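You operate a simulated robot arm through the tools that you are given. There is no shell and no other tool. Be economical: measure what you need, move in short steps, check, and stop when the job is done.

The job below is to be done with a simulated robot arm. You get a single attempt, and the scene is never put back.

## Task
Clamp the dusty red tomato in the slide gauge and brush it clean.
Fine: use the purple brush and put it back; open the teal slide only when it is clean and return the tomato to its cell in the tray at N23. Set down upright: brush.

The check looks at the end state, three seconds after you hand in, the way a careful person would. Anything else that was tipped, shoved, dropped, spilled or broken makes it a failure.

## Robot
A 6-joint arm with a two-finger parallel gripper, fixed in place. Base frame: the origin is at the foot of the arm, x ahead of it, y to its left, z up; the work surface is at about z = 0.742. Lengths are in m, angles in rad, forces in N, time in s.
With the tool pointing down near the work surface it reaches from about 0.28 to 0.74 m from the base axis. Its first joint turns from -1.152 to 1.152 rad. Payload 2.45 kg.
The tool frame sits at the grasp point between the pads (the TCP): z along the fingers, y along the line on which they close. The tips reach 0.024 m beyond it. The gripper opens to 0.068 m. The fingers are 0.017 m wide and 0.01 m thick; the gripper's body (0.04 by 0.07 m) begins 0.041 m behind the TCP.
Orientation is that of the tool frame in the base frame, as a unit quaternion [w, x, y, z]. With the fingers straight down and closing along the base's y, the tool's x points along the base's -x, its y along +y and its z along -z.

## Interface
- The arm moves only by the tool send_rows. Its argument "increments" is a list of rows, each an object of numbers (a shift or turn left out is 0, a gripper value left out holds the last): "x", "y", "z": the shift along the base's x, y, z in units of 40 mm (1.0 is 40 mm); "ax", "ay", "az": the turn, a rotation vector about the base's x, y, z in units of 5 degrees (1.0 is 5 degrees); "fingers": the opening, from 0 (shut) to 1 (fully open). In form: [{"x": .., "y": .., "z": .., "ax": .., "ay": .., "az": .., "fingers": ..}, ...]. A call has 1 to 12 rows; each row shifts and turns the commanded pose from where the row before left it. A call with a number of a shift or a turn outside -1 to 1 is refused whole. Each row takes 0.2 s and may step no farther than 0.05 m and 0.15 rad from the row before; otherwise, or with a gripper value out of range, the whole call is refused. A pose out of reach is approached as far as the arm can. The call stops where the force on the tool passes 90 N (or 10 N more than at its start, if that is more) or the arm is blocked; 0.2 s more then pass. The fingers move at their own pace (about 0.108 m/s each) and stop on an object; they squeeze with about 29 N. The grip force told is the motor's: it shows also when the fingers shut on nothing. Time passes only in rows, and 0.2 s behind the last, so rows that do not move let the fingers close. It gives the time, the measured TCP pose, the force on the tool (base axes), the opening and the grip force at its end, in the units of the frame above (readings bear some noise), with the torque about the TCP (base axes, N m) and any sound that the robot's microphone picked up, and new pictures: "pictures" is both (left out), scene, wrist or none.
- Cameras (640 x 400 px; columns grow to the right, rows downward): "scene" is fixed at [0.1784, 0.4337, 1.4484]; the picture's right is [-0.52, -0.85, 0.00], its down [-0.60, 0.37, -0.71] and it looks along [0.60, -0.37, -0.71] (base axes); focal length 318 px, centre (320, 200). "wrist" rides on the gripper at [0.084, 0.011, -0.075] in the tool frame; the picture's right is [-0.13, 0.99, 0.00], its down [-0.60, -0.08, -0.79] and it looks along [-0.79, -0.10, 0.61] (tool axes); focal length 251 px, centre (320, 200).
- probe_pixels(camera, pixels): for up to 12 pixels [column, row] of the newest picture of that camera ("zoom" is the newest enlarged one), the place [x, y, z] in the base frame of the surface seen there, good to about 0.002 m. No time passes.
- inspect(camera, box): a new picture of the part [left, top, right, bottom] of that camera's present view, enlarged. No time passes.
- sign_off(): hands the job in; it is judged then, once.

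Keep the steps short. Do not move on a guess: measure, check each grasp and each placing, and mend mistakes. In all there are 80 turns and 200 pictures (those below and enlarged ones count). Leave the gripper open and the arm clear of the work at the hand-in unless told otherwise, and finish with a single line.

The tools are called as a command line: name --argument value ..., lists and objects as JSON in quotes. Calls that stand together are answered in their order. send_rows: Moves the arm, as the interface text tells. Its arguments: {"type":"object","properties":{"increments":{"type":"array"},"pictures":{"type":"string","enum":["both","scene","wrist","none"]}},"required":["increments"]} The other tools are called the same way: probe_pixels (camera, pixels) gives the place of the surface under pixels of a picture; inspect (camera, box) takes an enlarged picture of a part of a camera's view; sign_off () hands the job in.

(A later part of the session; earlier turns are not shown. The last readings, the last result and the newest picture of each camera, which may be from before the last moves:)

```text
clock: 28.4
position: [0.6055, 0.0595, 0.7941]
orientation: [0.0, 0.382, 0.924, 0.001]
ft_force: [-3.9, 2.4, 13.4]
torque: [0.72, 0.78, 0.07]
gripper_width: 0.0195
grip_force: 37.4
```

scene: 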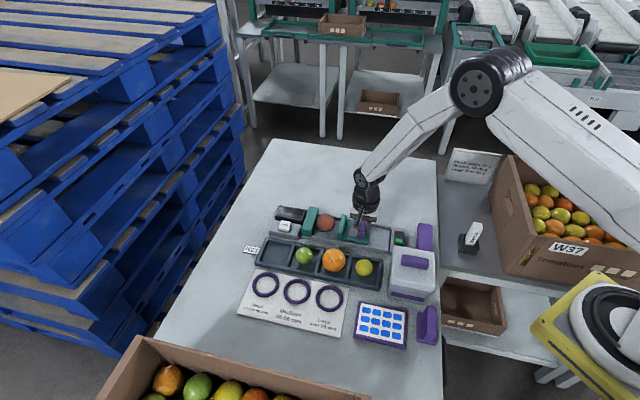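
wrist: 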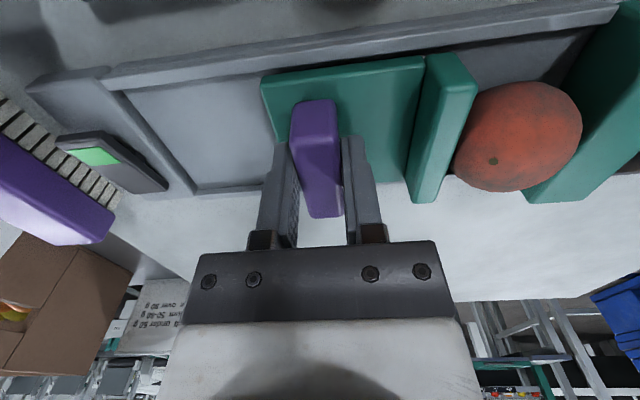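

No clear clamp force yet. I'll keep creeping.

send_rows --increments '[{"x": 0.02, "y": 0.02}, {"x": 0.02, "y": 0.02}, {}]' --pictures "wrist"

inspect --camera "wrist" --box '[390, 40, 640, 210]'

```text
clock: 29.2
position: [0.606, 0.0602, 0.7949]
orientation: [0.001, 0.383, 0.924, -0.001]
ft_force: [-6.5, -2.6, 14.3]
torque: [0.05, 0.08, -0.05]
gripper_width: 0.02
grip_force: 37.7
```

wrist: 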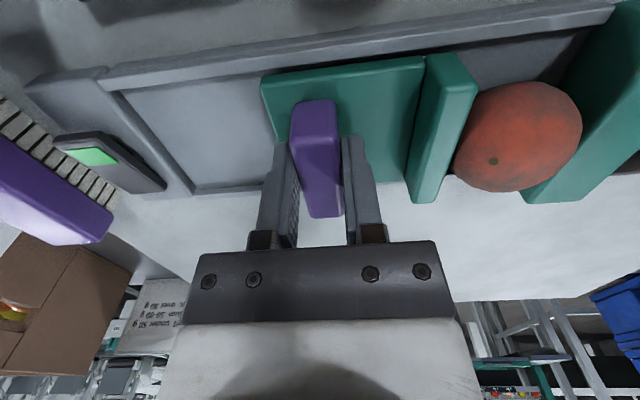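

```text
2.35 times, centred on (515, 125) of wrist
```

zoom: 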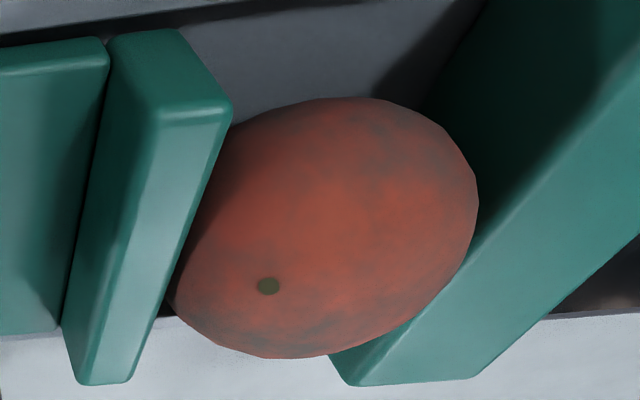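

Motion has stalled with about 6 N of resistance, so the tomato is in contact with both jaws. One more small step to confirm the clamp.

send_rows --increments '[{"x": 0.02, "y": 0.02}, {}, {}]' --pictures "none"

```text
clock: 30.0
position: [0.6056, 0.0611, 0.7928]
orientation: [-0.001, 0.383, 0.924, -0.001]
ft_force: [-14.0, -12.6, 16.3]
torque: [-0.7, -0.62, 0.01]
gripper_width: 0.0198
grip_force: 37.6
```

Clamped: about 19 N against the slide and no further travel. I'll open the fingers and rise, then check that the clamp holds.

send_rows --increments '[{"fingers": 0.65}, {}, {"z": 0.5}, {"z": 0.8}, {"z": 0.8}, {"z": 0.5}, {}]'

inspect --camera "scene" --box '[270, 195, 410, 283]'

```text
clock: 31.6
position: [0.6077, 0.0609, 0.8973]
orientation: [0.0, 0.383, 0.924, 0.0]
ft_force: [-0.9, 0.4, 0.7]
torque: [0.01, -0.03, 0.01]
gripper_width: 0.0444
grip_force: 0.0
```

scene: 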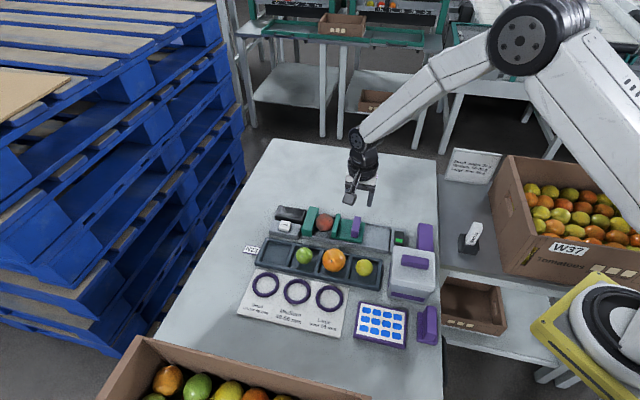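
wrist: 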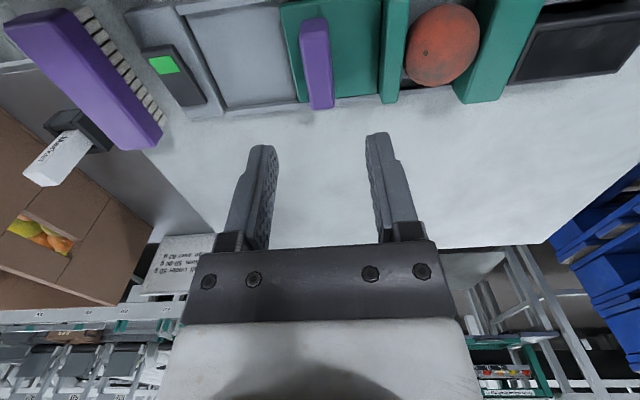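

```text
4.55 times, centred on (340, 239) of scene
```

zoom: 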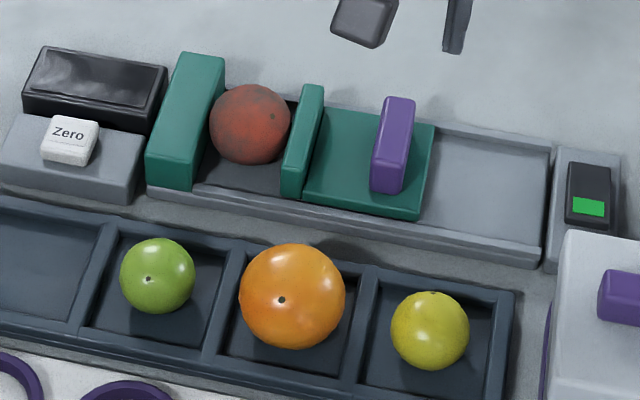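

The clamp holds. I'll measure the clamped tomato's position and re-check the brush corners from here.

probe_pixels --camera "wrist" --pixels '[[440, 45], [442, 25], [442, 65], [415, 45], [470, 45], [442, 80], [425, 50], [460, 50]]'

probe_pixels --camera "wrist" --pixels '[[72, 17], [12, 30], [120, 148], [157, 136], [88, 80], [395, 20], [310, 60], [465, 90], [470, 100], [495, 50]]'

```text
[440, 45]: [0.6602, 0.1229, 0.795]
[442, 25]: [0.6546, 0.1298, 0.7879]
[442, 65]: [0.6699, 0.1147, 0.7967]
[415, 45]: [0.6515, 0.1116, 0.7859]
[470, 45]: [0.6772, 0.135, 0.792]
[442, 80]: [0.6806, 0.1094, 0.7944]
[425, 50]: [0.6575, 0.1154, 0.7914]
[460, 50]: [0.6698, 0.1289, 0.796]
```

```text
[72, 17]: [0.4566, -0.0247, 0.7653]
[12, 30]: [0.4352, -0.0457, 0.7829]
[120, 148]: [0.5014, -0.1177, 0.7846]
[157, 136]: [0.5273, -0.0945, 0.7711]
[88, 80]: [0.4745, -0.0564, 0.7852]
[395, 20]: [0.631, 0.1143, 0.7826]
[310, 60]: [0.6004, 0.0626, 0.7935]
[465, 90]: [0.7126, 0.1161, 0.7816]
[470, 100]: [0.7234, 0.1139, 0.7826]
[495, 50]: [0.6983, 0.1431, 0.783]
```

The brush centre is at about (0.478,-0.072). Before descending there I want to see whether the wrist camera's housing will clear the white box lid (z 0.83, handle 0.848).

inspect --camera "scene" --box '[325, 120, 405, 215]'

probe_pixels --camera "scene" --pixels '[[395, 250], [432, 258], [405, 257], [428, 262], [405, 265], [426, 270], [434, 290], [392, 285], [428, 275]]'

```text
4.21 times, centred on (365, 168) of scene
```

zoom: 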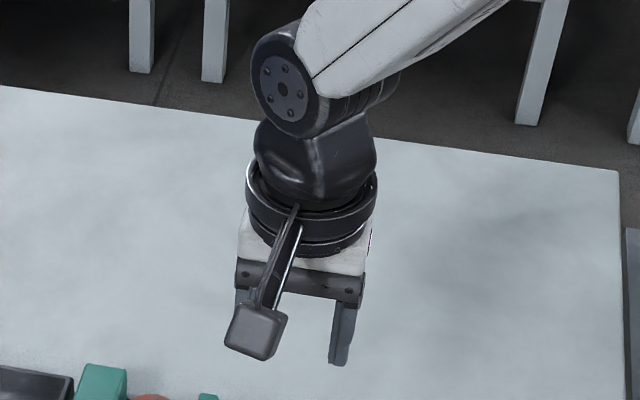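

```text
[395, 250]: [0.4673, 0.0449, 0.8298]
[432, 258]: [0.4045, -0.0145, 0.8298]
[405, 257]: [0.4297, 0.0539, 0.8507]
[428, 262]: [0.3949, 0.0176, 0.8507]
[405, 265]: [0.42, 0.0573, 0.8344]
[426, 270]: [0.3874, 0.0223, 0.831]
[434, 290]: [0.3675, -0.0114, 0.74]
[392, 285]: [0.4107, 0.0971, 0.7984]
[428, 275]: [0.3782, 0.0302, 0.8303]
```

probe_pixels --camera "zoom" --pixels '[[255, 345], [235, 345], [285, 315], [265, 355], [236, 310], [275, 350], [260, 330], [340, 355]]'

```text
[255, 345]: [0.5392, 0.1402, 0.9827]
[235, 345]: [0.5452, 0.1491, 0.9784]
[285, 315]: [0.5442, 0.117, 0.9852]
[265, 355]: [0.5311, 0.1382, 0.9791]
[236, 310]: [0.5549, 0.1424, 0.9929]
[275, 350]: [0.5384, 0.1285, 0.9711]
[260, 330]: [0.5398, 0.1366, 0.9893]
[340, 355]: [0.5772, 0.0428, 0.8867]
```

The camera housing sits 7–10 cm above the TCP and up to 11 cm to the +t side. Gripping the brush 14 mm beyond its middle (t=-0.403) keeps it clear of the lid handle. Moving above that point, with the fingers fully open.

send_rows --increments '[{"x": -0.594, "y": -0.71, "fingers": 1}, {"x": -0.594, "y": -0.71}, {"x": -0.594, "y": -0.71}, {"x": -0.594, "y": -0.71}, {"x": -0.594, "y": -0.71}, {}]'

```text
clock: 33.0
position: [0.4872, -0.0838, 0.8975]
orientation: [0.001, 0.382, 0.924, -0.001]
ft_force: [-0.7, -0.1, -0.4]
torque: [0.0, -0.01, 0.02]
gripper_width: 0.0679
grip_force: 0.0
```

scene: 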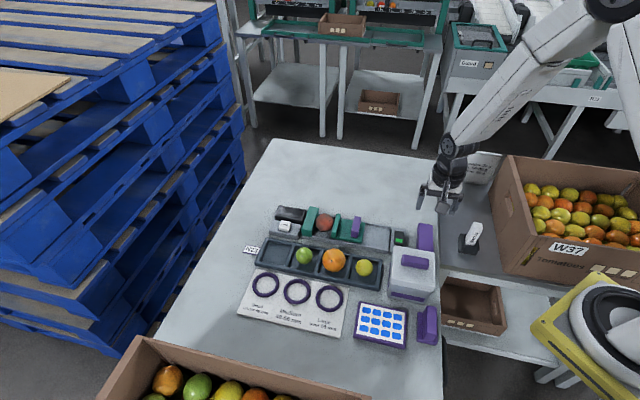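
wrist: 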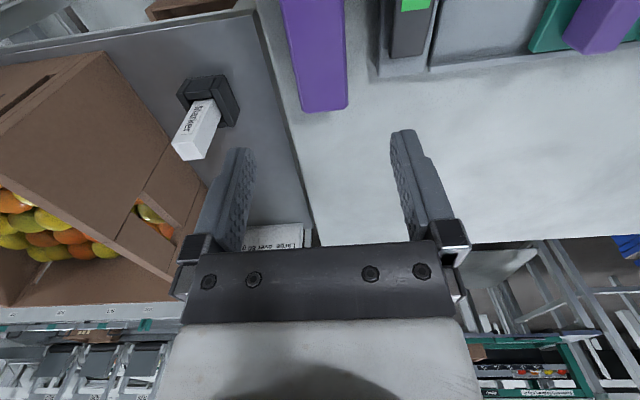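

probe_pixels --camera "wrist" --pixels '[[303, 105], [343, 103], [322, 60], [289, 30], [340, 30], [290, 10], [340, 10]]'

```text
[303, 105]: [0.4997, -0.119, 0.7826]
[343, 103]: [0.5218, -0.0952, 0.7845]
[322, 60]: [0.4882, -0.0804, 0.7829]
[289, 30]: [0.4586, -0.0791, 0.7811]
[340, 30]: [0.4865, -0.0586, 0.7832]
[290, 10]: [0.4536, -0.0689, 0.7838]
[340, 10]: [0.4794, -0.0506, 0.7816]
```

The brush centre line is at s≈0.286 and the TCP at 0.285, which is aligned. Descending.

send_rows --increments '[{"z": -0.8}, {"z": -0.8}, {"z": -0.7}, {"z": -0.45}, {}]'

```text
clock: 34.2
position: [0.4897, -0.0826, 0.7881]
orientation: [0.001, 0.383, 0.924, 0.0]
ft_force: [0.0, -0.1, -0.3]
torque: [-0.01, 0.01, -0.01]
gripper_width: 0.0679
grip_force: 0.0
```

scene: 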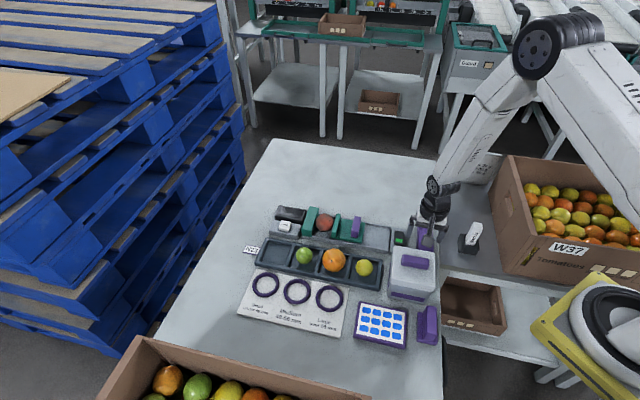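
wrist: 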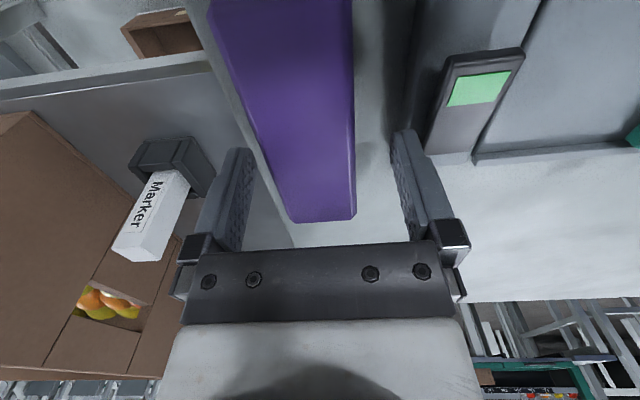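

The brush is between the pads with clearance on both sides. Closing.

send_rows --increments '[{"fingers": 0.3}, {}, {}]' --pictures "wrist"

```text
clock: 35.0
position: [0.4887, -0.0807, 0.7868]
orientation: [-0.001, 0.382, 0.924, -0.001]
ft_force: [-0.1, 0.4, 0.1]
torque: [0.0, -0.01, -0.01]
gripper_width: 0.0397
grip_force: 28.9
```

wrist: 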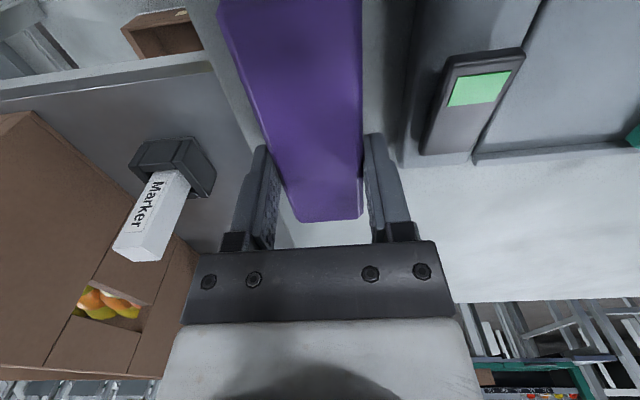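

Gripped at 39.7 mm with 29 N. Lifting straight up.

send_rows --increments '[{"z": 0.2}, {"z": 0.6}, {"z": 0.8}, {"z": 0.8}, {"z": 0.5}, {}]'

```text
clock: 36.4
position: [0.4875, -0.0813, 0.9041]
orientation: [0.0, 0.383, 0.924, 0.0]
ft_force: [0.5, 0.1, -0.8]
torque: [-0.01, -0.03, -0.02]
gripper_width: 0.0396
grip_force: 29.0
```

scene: 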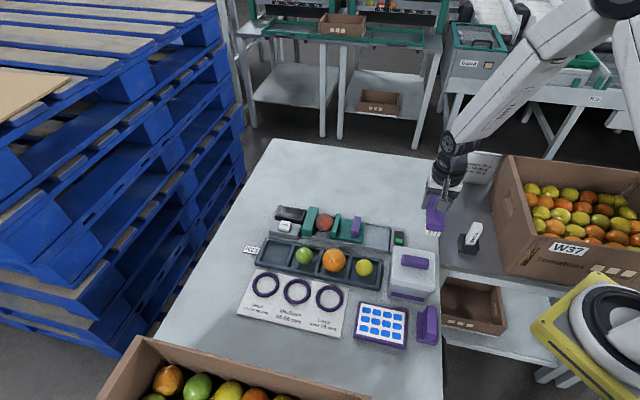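
wrist: 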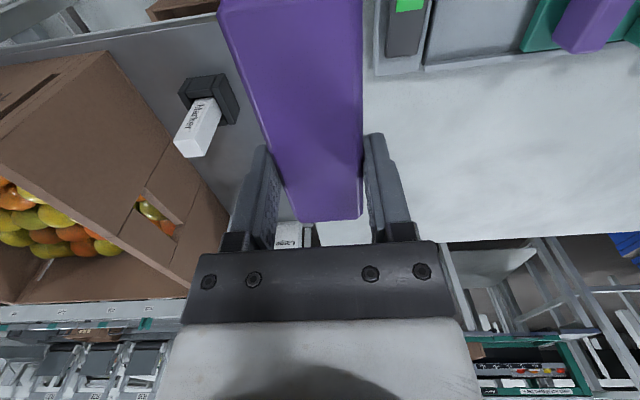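

The brush is held level. Carrying it to above the clamped tomato.

send_rows --increments '[{"x": 0.8, "y": 0.79}, {"x": 0.81, "y": 0.79}, {"x": 0.81, "y": 0.79}, {"x": 0.81, "y": 0.79}, {"x": 0.81, "y": 0.79}, {"x": 0.81, "y": 0.8}, {}]'

```text
clock: 38.0
position: [0.6839, 0.1105, 0.9052]
orientation: [0.0, 0.383, 0.924, 0.0]
ft_force: [0.0, 0.2, -1.7]
torque: [0.0, 0.0, 0.0]
gripper_width: 0.0394
grip_force: 29.4
```

scene: 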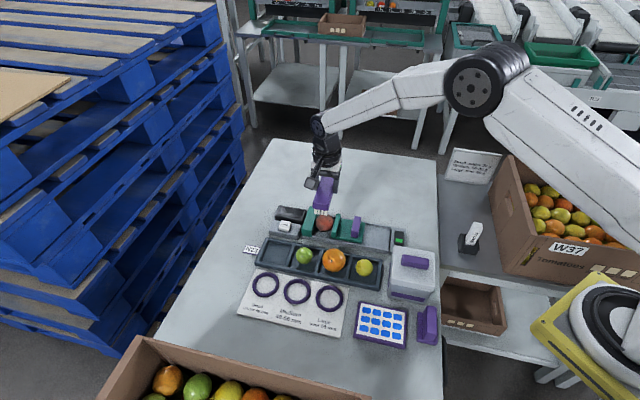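
wrist: 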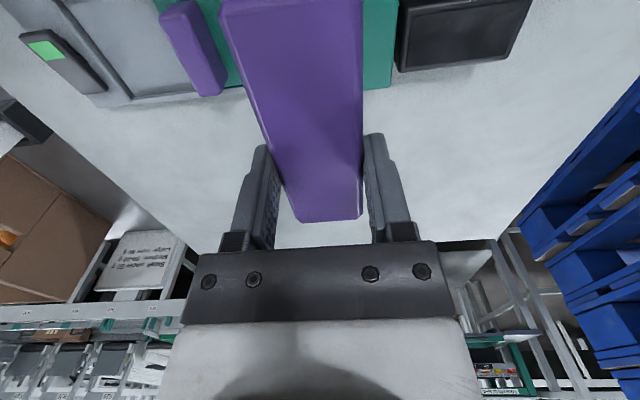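

In position. Lowering to about 3 mm above expected contact (TCP 0.8425), then creeping.

send_rows --increments '[{"z": -0.7}, {"z": -0.5}, {"z": -0.25}, {}]' --pictures "none"

send_rows --increments '[{"z": -0.05}, {"z": -0.04}, {}]'

inspect --camera "scene" --box '[280, 170, 380, 250]'

```text
clock: 39.0
position: [0.6819, 0.1113, 0.8451]
orientation: [0.001, 0.383, 0.924, 0.001]
ft_force: [0.5, 0.1, -0.9]
torque: [-0.03, 0.05, 0.0]
gripper_width: 0.0394
grip_force: 28.9
```

```text
clock: 39.8
position: [0.6827, 0.1101, 0.8427]
orientation: [0.002, 0.382, 0.924, 0.0]
ft_force: [-4.0, -0.9, 12.7]
torque: [0.14, 0.4, 0.04]
gripper_width: 0.0394
grip_force: 29.3
```

scene: 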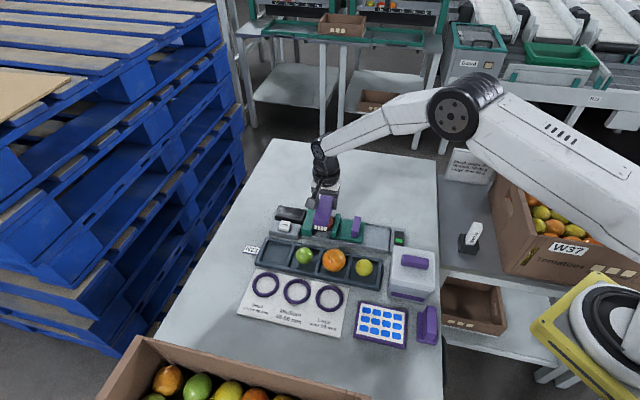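
wrist: 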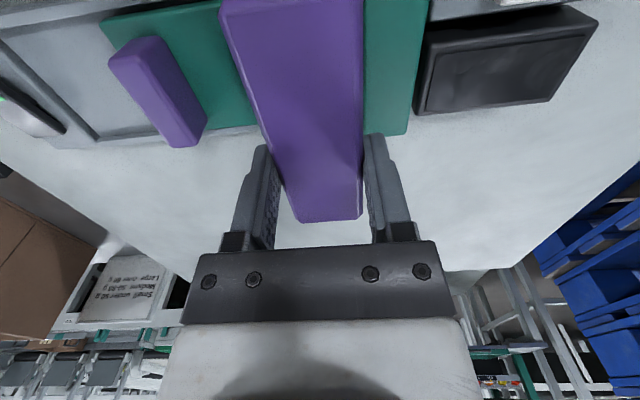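

```text
5.00 times, centred on (330, 210) of scene
```

zoom: 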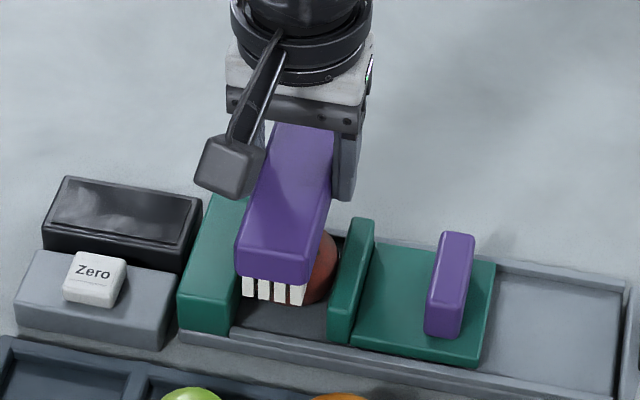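

Bristles are touching the tomato at about 12 N. Stroking ±20 mm along the brush's length.

send_rows --increments '[{"x": -0.18, "y": 0.18}, {"x": -0.18, "y": 0.18}, {"x": 0.18, "y": -0.18}, {"x": 0.18, "y": -0.18}, {"x": 0.18, "y": -0.18}, {"x": 0.18, "y": -0.18}, {"x": -0.18, "y": 0.18}, {"x": -0.18, "y": 0.18}]' --pictures "none"

inspect --camera "scene" --box '[280, 170, 380, 250]'

```text
clock: 41.6
position: [0.6834, 0.1083, 0.8415]
orientation: [0.0, 0.384, 0.924, 0.0]
ft_force: [1.7, -2.1, 7.9]
torque: [-0.12, -0.06, 0.0]
gripper_width: 0.0393
grip_force: 28.8
```

```text
5.00 times, centred on (330, 210) of scene
```

zoom: 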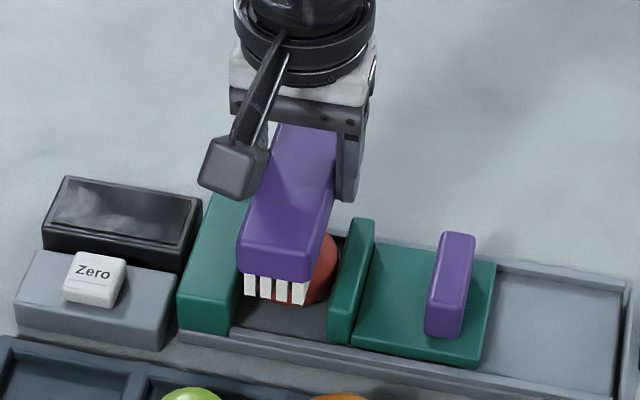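

The tomato looks redder. Two more stroke cycles, then I'll lift to check.

send_rows --increments '[{"x": -0.35, "y": 0.35}, {"x": 0.35, "y": -0.35}, {"x": 0.35, "y": -0.35}, {"x": -0.35, "y": 0.35}, {"x": -0.35, "y": 0.35}, {"x": 0.35, "y": -0.35}, {"x": 0.35, "y": -0.35}, {"x": -0.35, "y": 0.35}, {"x": -0.35, "y": 0.35}, {"x": 0.35, "y": -0.35}]' --pictures "none"

send_rows --increments '[{"z": 0.5}, {"z": 0.8}, {"x": 0.7, "y": -0.7}, {"x": 0.7, "y": -0.7}, {"x": 0.1, "y": -0.1}, {}]'

inspect --camera "scene" --box '[295, 200, 365, 245]'

```text
clock: 43.8
position: [0.6818, 0.1081, 0.8431]
orientation: [0.0, 0.382, 0.924, -0.001]
ft_force: [0.4, 0.1, -0.7]
torque: [-0.01, 0.06, 0.04]
gripper_width: 0.0396
grip_force: 28.9
```

```text
clock: 45.2
position: [0.7427, 0.049, 0.8943]
orientation: [0.0, 0.383, 0.924, 0.0]
ft_force: [0.4, 0.3, 0.1]
torque: [0.02, -0.03, 0.03]
gripper_width: 0.0395
grip_force: 29.1
```

scene: 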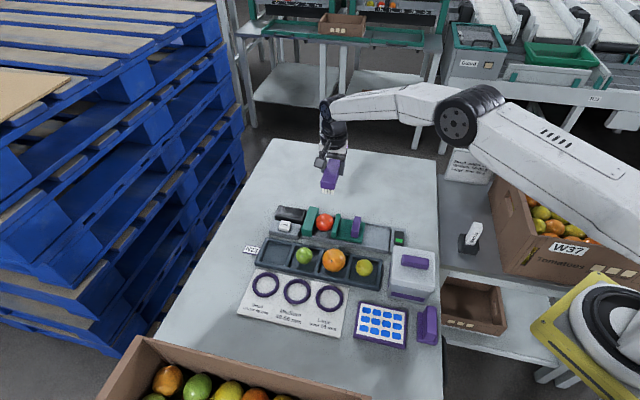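
wrist: 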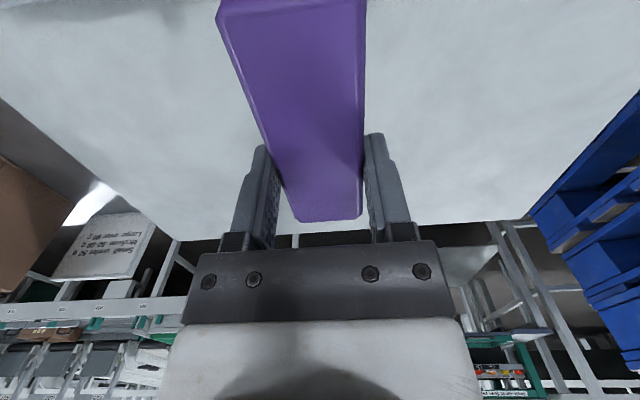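

```text
8.89 times, centred on (330, 222) of scene
```

zoom: 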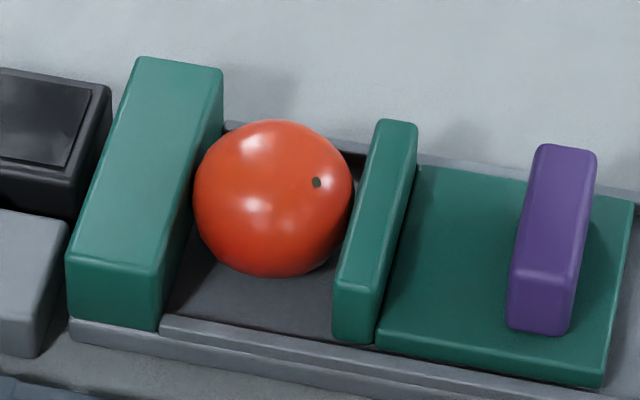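

It's clean and glossy. Taking the brush back to above its place, TCP at about (0.488,-0.082).

send_rows --increments '[{"x": -0.797, "y": -0.411}, {"x": -0.797, "y": -0.411}, {"x": -0.797, "y": -0.411}, {"x": -0.797, "y": -0.411}, {"x": -0.797, "y": -0.411}, {"x": -0.797, "y": -0.411}, {"x": -0.797, "y": -0.411}, {"x": -0.797, "y": -0.411}, {}]'

inspect --camera "wrist" --box '[200, 0, 640, 250]'

```text
clock: 47.2
position: [0.4861, -0.0814, 0.8925]
orientation: [0.0, 0.383, 0.924, 0.0]
ft_force: [-0.2, 0.4, -1.1]
torque: [-0.02, -0.01, 0.0]
gripper_width: 0.0391
grip_force: 28.9
```

scene: 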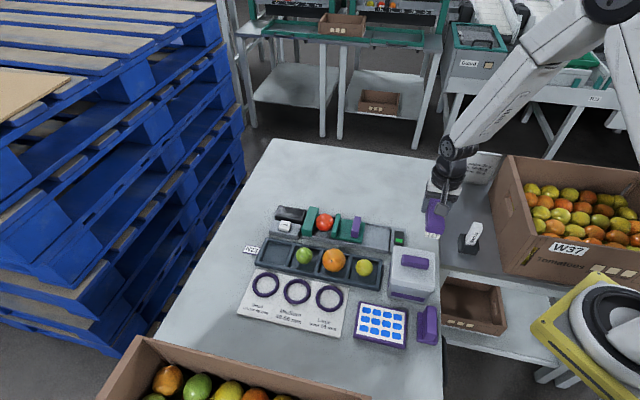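
wrist: 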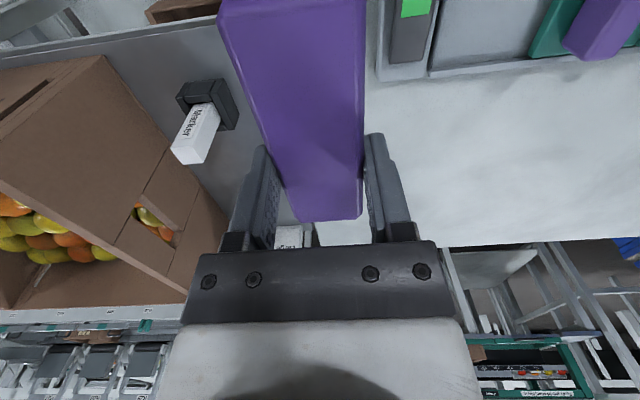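

```text
1.45 times, centred on (420, 125) of wrist
```

zoom: 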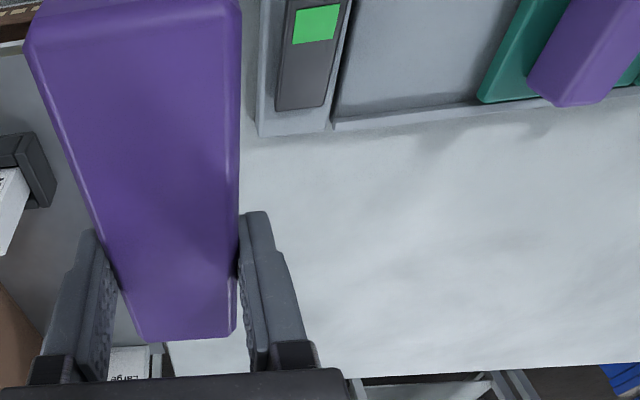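

Over its spot. Lowering to just above the table, then creeping to contact.

send_rows --increments '[{"z": -0.7}, {"z": -0.7}, {"z": -0.7}, {"z": -0.35}, {"z": -0.06}, {}]' --pictures "none"

send_rows --increments '[{"z": -0.03}, {"z": -0.03}, {}]' --pictures "none"

```text
clock: 48.6
position: [0.4873, -0.0806, 0.7932]
orientation: [0.0, 0.382, 0.924, 0.001]
ft_force: [-0.3, 0.2, -0.6]
torque: [0.0, 0.0, 0.0]
gripper_width: 0.0394
grip_force: 29.7
```

```text
clock: 49.4
position: [0.4867, -0.0815, 0.7905]
orientation: [0.0, 0.383, 0.924, 0.001]
ft_force: [-0.4, 0.2, -0.4]
torque: [-0.02, -0.02, 0.03]
gripper_width: 0.0394
grip_force: 29.0
```

send_rows --increments '[{"z": -0.03}, {"z": -0.03}, {}]' --pictures "none"

send_rows --increments '[{"z": -0.02}, {}]' --pictures "wrist"

```text
clock: 50.2
position: [0.4884, -0.0812, 0.789]
orientation: [-0.001, 0.383, 0.924, 0.001]
ft_force: [0.2, -0.1, -1.3]
torque: [-0.02, 0.02, -0.01]
gripper_width: 0.0398
grip_force: 28.8
```

```text
clock: 50.8
position: [0.4878, -0.0818, 0.788]
orientation: [0.0, 0.383, 0.924, 0.0]
ft_force: [-0.6, 0.9, -0.6]
torque: [-0.02, -0.02, -0.01]
gripper_width: 0.0395
grip_force: 28.8
```

wrist: 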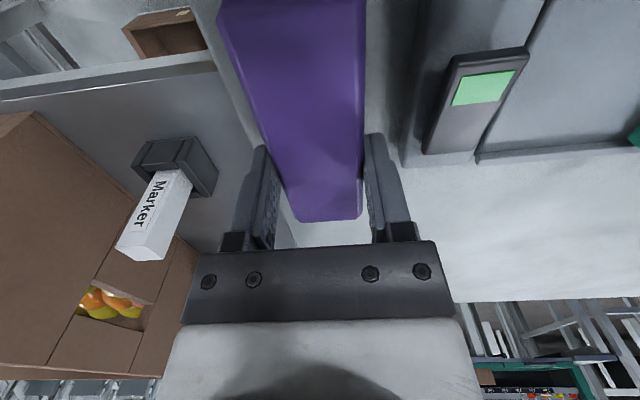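

send_rows --increments '[{"z": -0.025}, {"z": -0.025}, {}]' --pictures "none"

```text
clock: 51.6
position: [0.4878, -0.0822, 0.786]
orientation: [0.001, 0.383, 0.924, 0.0]
ft_force: [-4.5, 5.8, 19.5]
torque: [-0.33, -0.29, 0.0]
gripper_width: 0.0396
grip_force: 29.1
```

Table contact: 19 N up. Easing 0.8 mm, opening, and rising.

send_rows --increments '[{"z": 0.02}, {"fingers": 0.8}, {"fingers": 1}, {}]' --pictures "none"

send_rows --increments '[{"z": 0.3}, {"z": 0.8}, {"z": 0.8}, {"z": 0.8}, {}]'

probe_pixels --camera "wrist" --pixels '[[303, 105], [343, 103], [322, 60], [289, 30], [340, 30]]'

```text
clock: 52.6
position: [0.4866, -0.0829, 0.7858]
orientation: [-0.001, 0.382, 0.924, 0.001]
ft_force: [1.4, 0.1, 0.6]
torque: [0.01, 0.01, -0.01]
gripper_width: 0.0682
grip_force: 0.1
```

```text
clock: 53.8
position: [0.4889, -0.0814, 0.8919]
orientation: [0.0, 0.383, 0.924, 0.0]
ft_force: [-0.3, 0.7, 0.2]
torque: [0.02, 0.02, -0.02]
gripper_width: 0.0679
grip_force: 0.0
```

scene: 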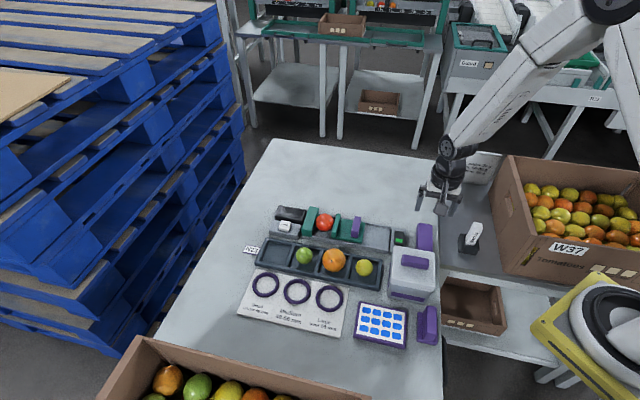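
wrist: 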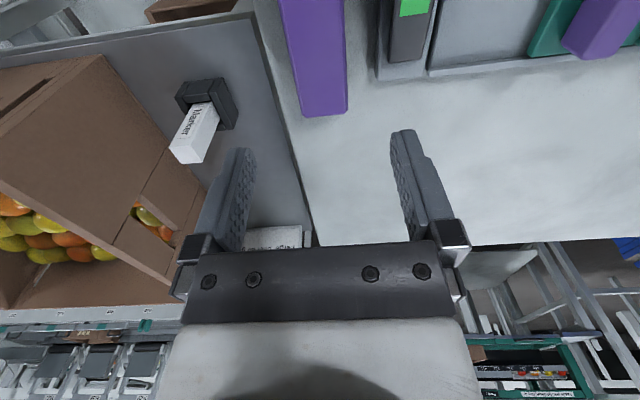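

```text
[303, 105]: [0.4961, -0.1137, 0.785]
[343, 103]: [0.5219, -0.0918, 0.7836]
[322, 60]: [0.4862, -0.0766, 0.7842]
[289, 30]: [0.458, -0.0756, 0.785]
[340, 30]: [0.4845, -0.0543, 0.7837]
```

The brush is back upright in its spot within about 2 mm. Next, over the slide knob at (0.6062,0.061).

send_rows --increments '[{"x": 0.588, "y": 0.71, "fingers": 0.65}, {"x": 0.588, "y": 0.71}, {"x": 0.588, "y": 0.71}, {"x": 0.588, "y": 0.71}, {"x": 0.588, "y": 0.71}, {}]' --pictures "wrist"

inspect --camera "wrist" --box '[280, 0, 560, 140]'

probe_pixels --camera "zoom" --pixels '[[65, 60], [110, 60], [90, 120], [95, 220]]'

```text
clock: 55.2
position: [0.6052, 0.0635, 0.8952]
orientation: [0.0, 0.383, 0.924, 0.0]
ft_force: [0.8, 1.2, 0.0]
torque: [0.02, -0.01, 0.03]
gripper_width: 0.0442
grip_force: 0.1
```

wrist: 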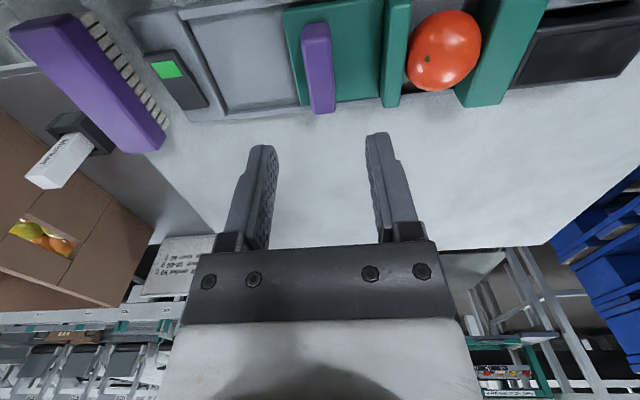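

```text
2.29 times, centred on (420, 70) of wrist
```

zoom: 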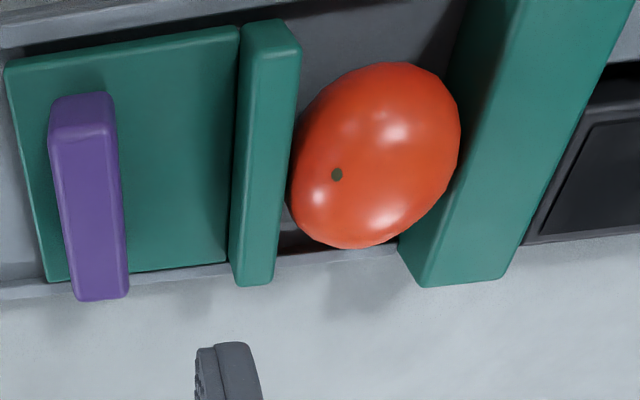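

```text
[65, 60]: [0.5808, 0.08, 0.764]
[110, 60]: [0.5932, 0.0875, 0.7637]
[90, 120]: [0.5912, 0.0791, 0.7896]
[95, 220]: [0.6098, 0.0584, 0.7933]
```

The tomato is clean from this side too, and the knob is centred (s≈0.473). Descending and gripping the knob.

send_rows --increments '[{"z": -0.8}, {"z": -0.8}, {"z": -0.6}, {"z": -0.3}, {}]' --pictures "wrist"

send_rows --increments '[{"fingers": 0.15}, {}, {}]' --pictures "none"

```text
clock: 56.4
position: [0.6039, 0.0588, 0.793]
orientation: [0.0, 0.383, 0.924, -0.001]
ft_force: [0.8, -0.5, -0.4]
torque: [0.0, -0.03, 0.01]
gripper_width: 0.0444
grip_force: 0.0
```

wrist: 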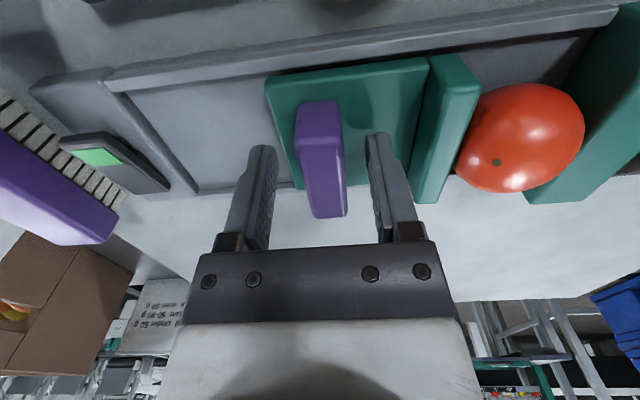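

```text
clock: 57.2
position: [0.6033, 0.059, 0.7934]
orientation: [0.0, 0.383, 0.924, 0.0]
ft_force: [1.2, 0.3, -3.3]
torque: [-0.51, -0.57, -0.02]
gripper_width: 0.0198
grip_force: 37.1
```

Gripped. Sliding it back open by about 42 mm to its original place.

send_rows --increments '[{"x": -0.03, "y": -0.03}, {"x": -0.06, "y": -0.06}, {"x": -0.1, "y": -0.1}, {"x": -0.1, "y": -0.1}, {"x": -0.1, "y": -0.1}, {"x": -0.1, "y": -0.1}, {"x": -0.1, "y": -0.1}, {"x": -0.1, "y": -0.1}, {"x": -0.05, "y": -0.05}, {}]'

```text
clock: 59.4
position: [0.5744, 0.0292, 0.7939]
orientation: [-0.001, 0.383, 0.924, 0.0]
ft_force: [4.3, -1.0, -18.1]
torque: [-0.51, -0.87, -0.04]
gripper_width: 0.0197
grip_force: 37.4
```

scene: 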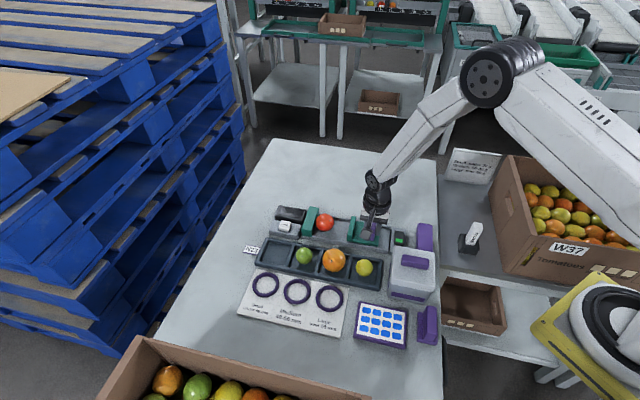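
wrist: 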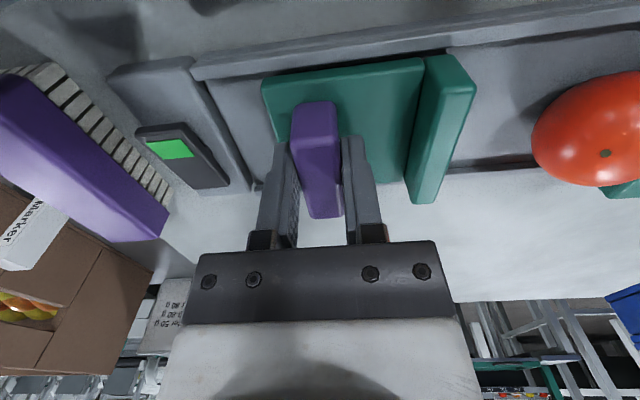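

The slide is back and the tomato stayed put. Releasing, rising, and turning back to +45° near the tomato.

send_rows --increments '[{"fingers": 0.7}, {}, {"z": 0.5}, {"z": 0.8}, {"z": 0.8}, {"z": 0.5}, {"az": 1}, {"az": 1}, {"az": 1}, {"az": 1}, {"az": 1}, {"az": 1}]' --pictures "none"

send_rows --increments '[{"az": 1, "x": 0.2, "y": 0.18, "fingers": 1}, {"az": 1, "x": 0.2, "y": 0.18}, {"az": 1, "x": 0.2, "y": 0.18}, {"az": 1, "x": 0.2, "y": 0.18}, {"az": 1, "x": 0.2, "y": 0.18}, {"az": 1, "x": 0.2, "y": 0.18}, {"az": 1, "x": 0.2, "y": 0.18}, {"az": 1, "x": 0.2, "y": 0.18}, {"az": 1, "x": 0.2, "y": 0.2}, {"az": 1, "x": 0.2, "y": 0.2}, {"az": 1, "x": 0.2, "y": 0.2}, {"az": 1, "x": 0.2, "y": 0.2}]'

```text
clock: 62.0
position: [0.5756, 0.0308, 0.898]
orientation: [0.0, 0.13, 0.992, 0.001]
ft_force: [0.1, 0.2, -0.1]
torque: [0.0, 0.01, 0.01]
gripper_width: 0.0475
grip_force: 0.1
```

```text
clock: 64.6
position: [0.6708, 0.1212, 0.8974]
orientation: [0.0, -0.383, 0.924, 0.001]
ft_force: [0.1, 0.6, 0.0]
torque: [0.02, 0.03, -0.01]
gripper_width: 0.0679
grip_force: 0.0
```

scene: 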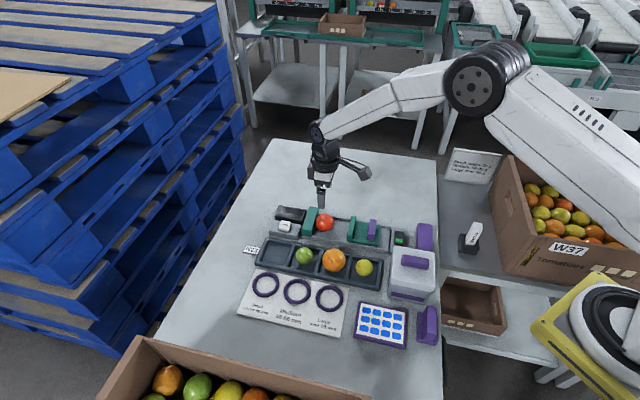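
wrist: 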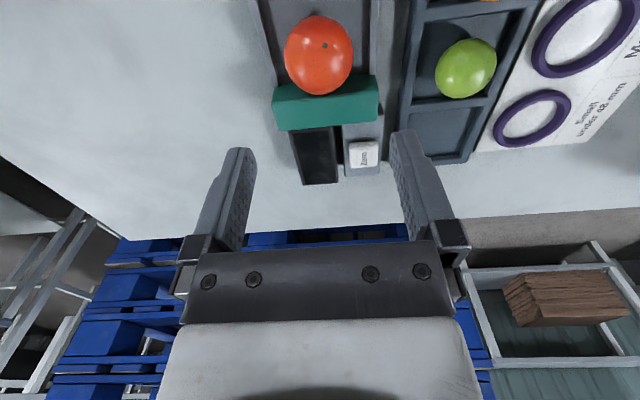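

probe_pixels --camera "wrist" --pixels '[[318, 55], [300, 55], [337, 55], [318, 35], [318, 75], [318, 18], [288, 55], [349, 55]]'

inspect --camera "wrist" --box '[250, 0, 390, 110]'

```text
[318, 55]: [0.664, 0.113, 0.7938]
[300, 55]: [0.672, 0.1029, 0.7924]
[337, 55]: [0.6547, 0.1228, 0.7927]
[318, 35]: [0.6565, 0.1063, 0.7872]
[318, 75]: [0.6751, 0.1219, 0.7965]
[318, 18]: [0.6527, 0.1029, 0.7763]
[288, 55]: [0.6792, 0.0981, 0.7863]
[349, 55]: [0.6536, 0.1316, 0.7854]
```

```text
3.64 times, centred on (320, 55) of wrist
```

zoom: 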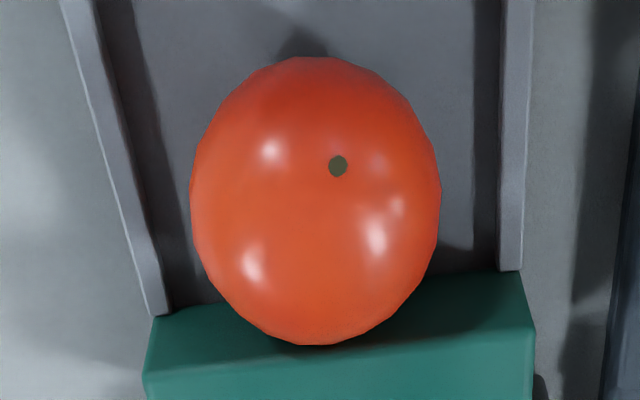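

Tomato centre is at (0.671,0.1195), directly under the TCP, and it's clean all over. Descending to z≈0.788 and gripping.

send_rows --increments '[{"y": -0.03, "z": -0.5}, {"z": -0.8}, {"z": -0.8}, {"z": -0.5}, {"z": -0.13}, {}]' --pictures "wrist"

send_rows --increments '[{"fingers": 0.6}, {}, {}, {}]' --pictures "none"

send_rows --increments '[{"z": 0.1}, {"z": 0.1}, {"z": 0.1}, {}]' --pictures "wrist"

```text
clock: 66.0
position: [0.6708, 0.1186, 0.7876]
orientation: [0.0, -0.384, 0.923, 0.0]
ft_force: [0.0, -0.1, -0.1]
torque: [-0.01, 0.0, -0.03]
gripper_width: 0.068
grip_force: 0.0
```

wrist: 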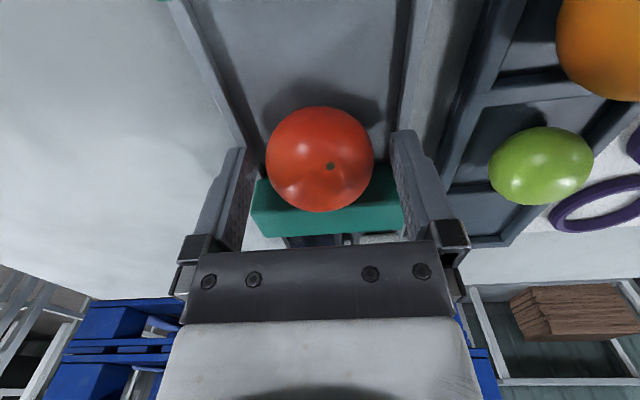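

```text
clock: 67.0
position: [0.6706, 0.1199, 0.787]
orientation: [0.0, -0.382, 0.924, 0.0]
ft_force: [-0.1, -0.5, 0.3]
torque: [0.0, 0.03, 0.01]
gripper_width: 0.0499
grip_force: 16.1
```

```text
clock: 68.0
position: [0.6708, 0.1184, 0.8006]
orientation: [0.0, -0.383, 0.924, 0.001]
ft_force: [-0.5, -1.2, -0.4]
torque: [-0.02, 0.01, -0.02]
gripper_width: 0.0499
grip_force: 16.1
```

wrist: 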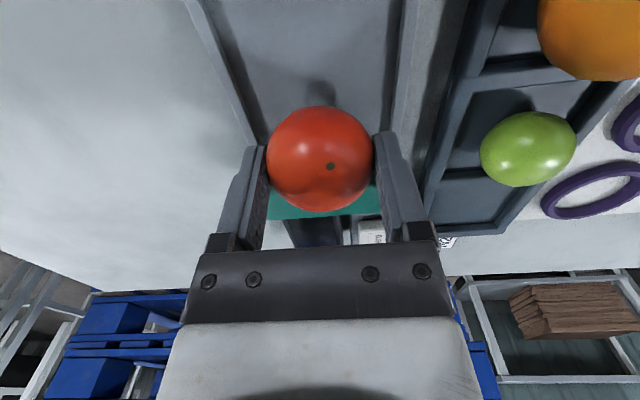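

Held. Raising and carrying it back over the N23 cell at (0.6655,0.277).

send_rows --increments '[{"z": 0.5}, {"z": 0.6}, {"z": 0.7}, {"y": 0.5}, {"y": 0.8}, {"y": 0.8}, {"y": 0.8}, {"y": 0.7, "x": -0.06}, {"y": 0.36, "x": -0.07}, {}]'

inspect --camera "wrist" --box '[200, 0, 440, 220]'

```text
clock: 70.2
position: [0.6676, 0.279, 0.8737]
orientation: [0.0, -0.382, 0.924, 0.0]
ft_force: [0.4, 0.3, -0.7]
torque: [0.02, 0.01, 0.01]
gripper_width: 0.05
grip_force: 15.7
```

scene: 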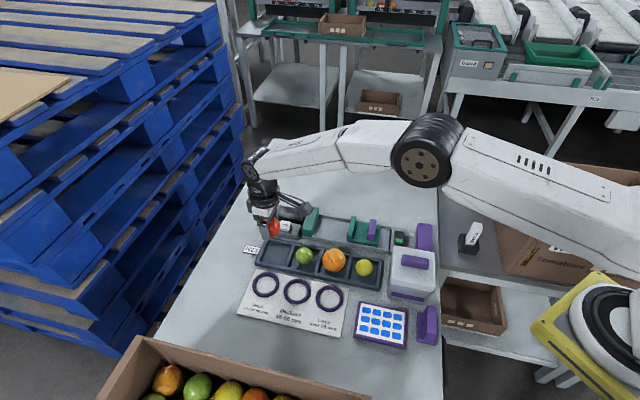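
wrist: 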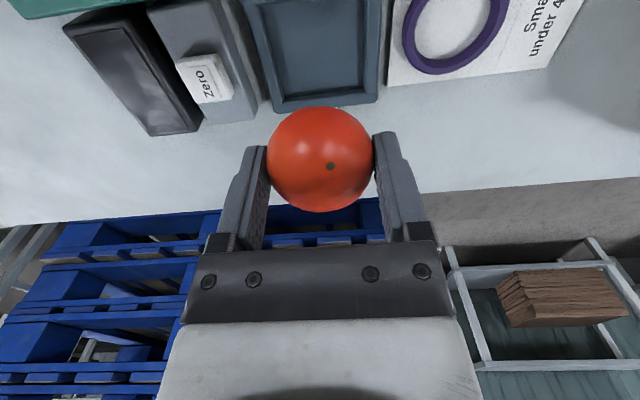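

```text
1.82 times, centred on (320, 110) of wrist
```

zoom: 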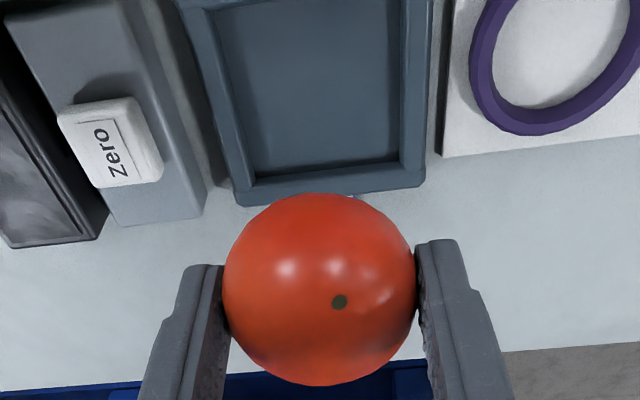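

probe_pixels --camera "zoom" --pixels '[[240, 185], [415, 165], [258, 165], [395, 150], [215, 20], [425, 20], [330, 100], [330, 185]]'

```text
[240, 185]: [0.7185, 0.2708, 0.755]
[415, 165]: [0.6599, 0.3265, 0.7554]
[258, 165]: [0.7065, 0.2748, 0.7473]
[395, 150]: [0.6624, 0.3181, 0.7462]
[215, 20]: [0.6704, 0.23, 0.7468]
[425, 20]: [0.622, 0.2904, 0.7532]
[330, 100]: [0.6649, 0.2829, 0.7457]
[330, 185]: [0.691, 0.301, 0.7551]
```

The cell floor spans s 0.627–0.693, with centre t -0.2744. A small correction, then lowering.

send_rows --increments '[{"x": -0.075, "y": -0.07}, {"z": -0.7}, {"z": -0.7}, {"z": -0.5}, {"z": -0.25}, {}]' --pictures "wrist"

send_rows --increments '[{"z": -0.04}, {"z": -0.04}, {}]' --pictures "none"

```text
clock: 71.6
position: [0.6627, 0.2753, 0.787]
orientation: [0.0, -0.383, 0.924, 0.0]
ft_force: [-0.2, 0.0, -0.5]
torque: [0.0, 0.0, 0.02]
gripper_width: 0.0501
grip_force: 15.9
```

wrist: 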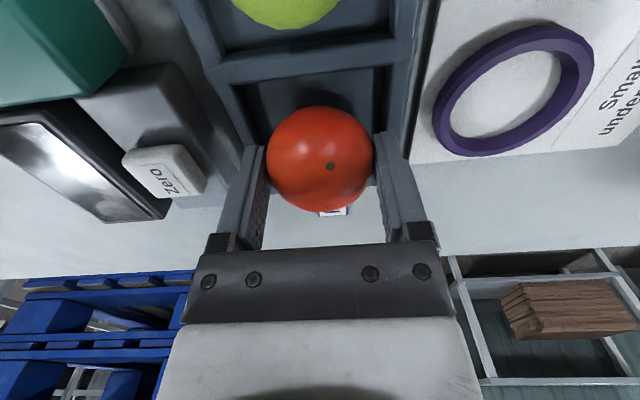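

```text
clock: 72.4
position: [0.6613, 0.275, 0.7829]
orientation: [0.0, -0.382, 0.924, 0.001]
ft_force: [0.1, 0.1, -0.4]
torque: [-0.01, -0.01, -0.04]
gripper_width: 0.0502
grip_force: 15.7
```

send_rows --increments '[{"z": -0.03}, {"z": -0.03}, {}]' --pictures "none"

```text
clock: 73.2
position: [0.663, 0.2755, 0.7818]
orientation: [-0.001, -0.383, 0.924, 0.0]
ft_force: [0.0, 0.5, -0.7]
torque: [-0.02, -0.01, 0.03]
gripper_width: 0.0499
grip_force: 15.9
```

send_rows --increments '[{"z": -0.03}, {}]' --pictures "none"

```text
clock: 73.8
position: [0.6634, 0.2735, 0.7826]
orientation: [0.0, -0.382, 0.924, 0.0]
ft_force: [-1.8, 0.2, 6.1]
torque: [-0.01, 0.03, 0.0]
gripper_width: 0.0499
grip_force: 15.6
```

Light floor contact (6 N). Opening gently and rising.

send_rows --increments '[{"z": 0.015}, {"fingers": 0.78}, {"fingers": 0.86}, {"fingers": 1}, {}, {"z": 0.3}, {"z": 0.7}, {"z": 0.8}, {"z": 0.8}, {}]'

inspect --camera "wrist" --box '[220, 0, 420, 125]'

```text
clock: 76.0
position: [0.6632, 0.2755, 0.8862]
orientation: [0.0, -0.383, 0.924, 0.0]
ft_force: [-0.3, 0.1, 0.8]
torque: [0.03, 0.02, 0.01]
gripper_width: 0.0683
grip_force: 0.1
```

scene: 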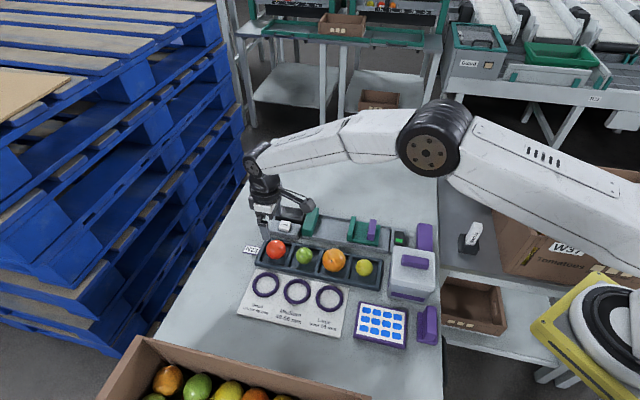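
wrist: 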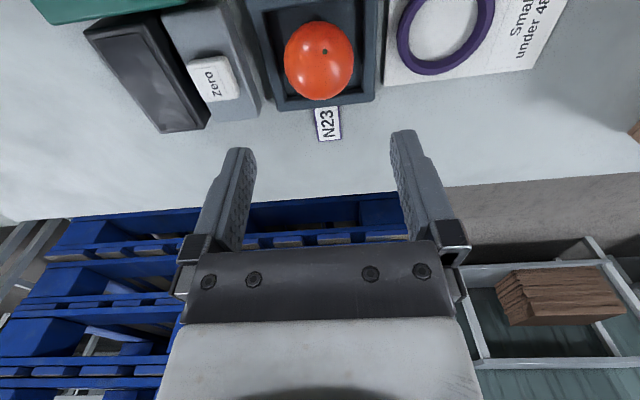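

```text
3.20 times, centred on (320, 62) of wrist
```

zoom: 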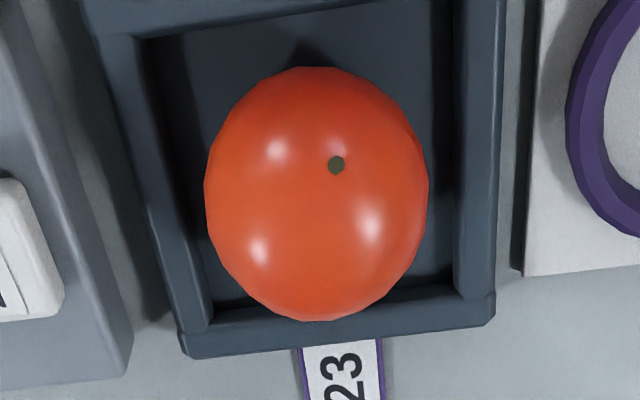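

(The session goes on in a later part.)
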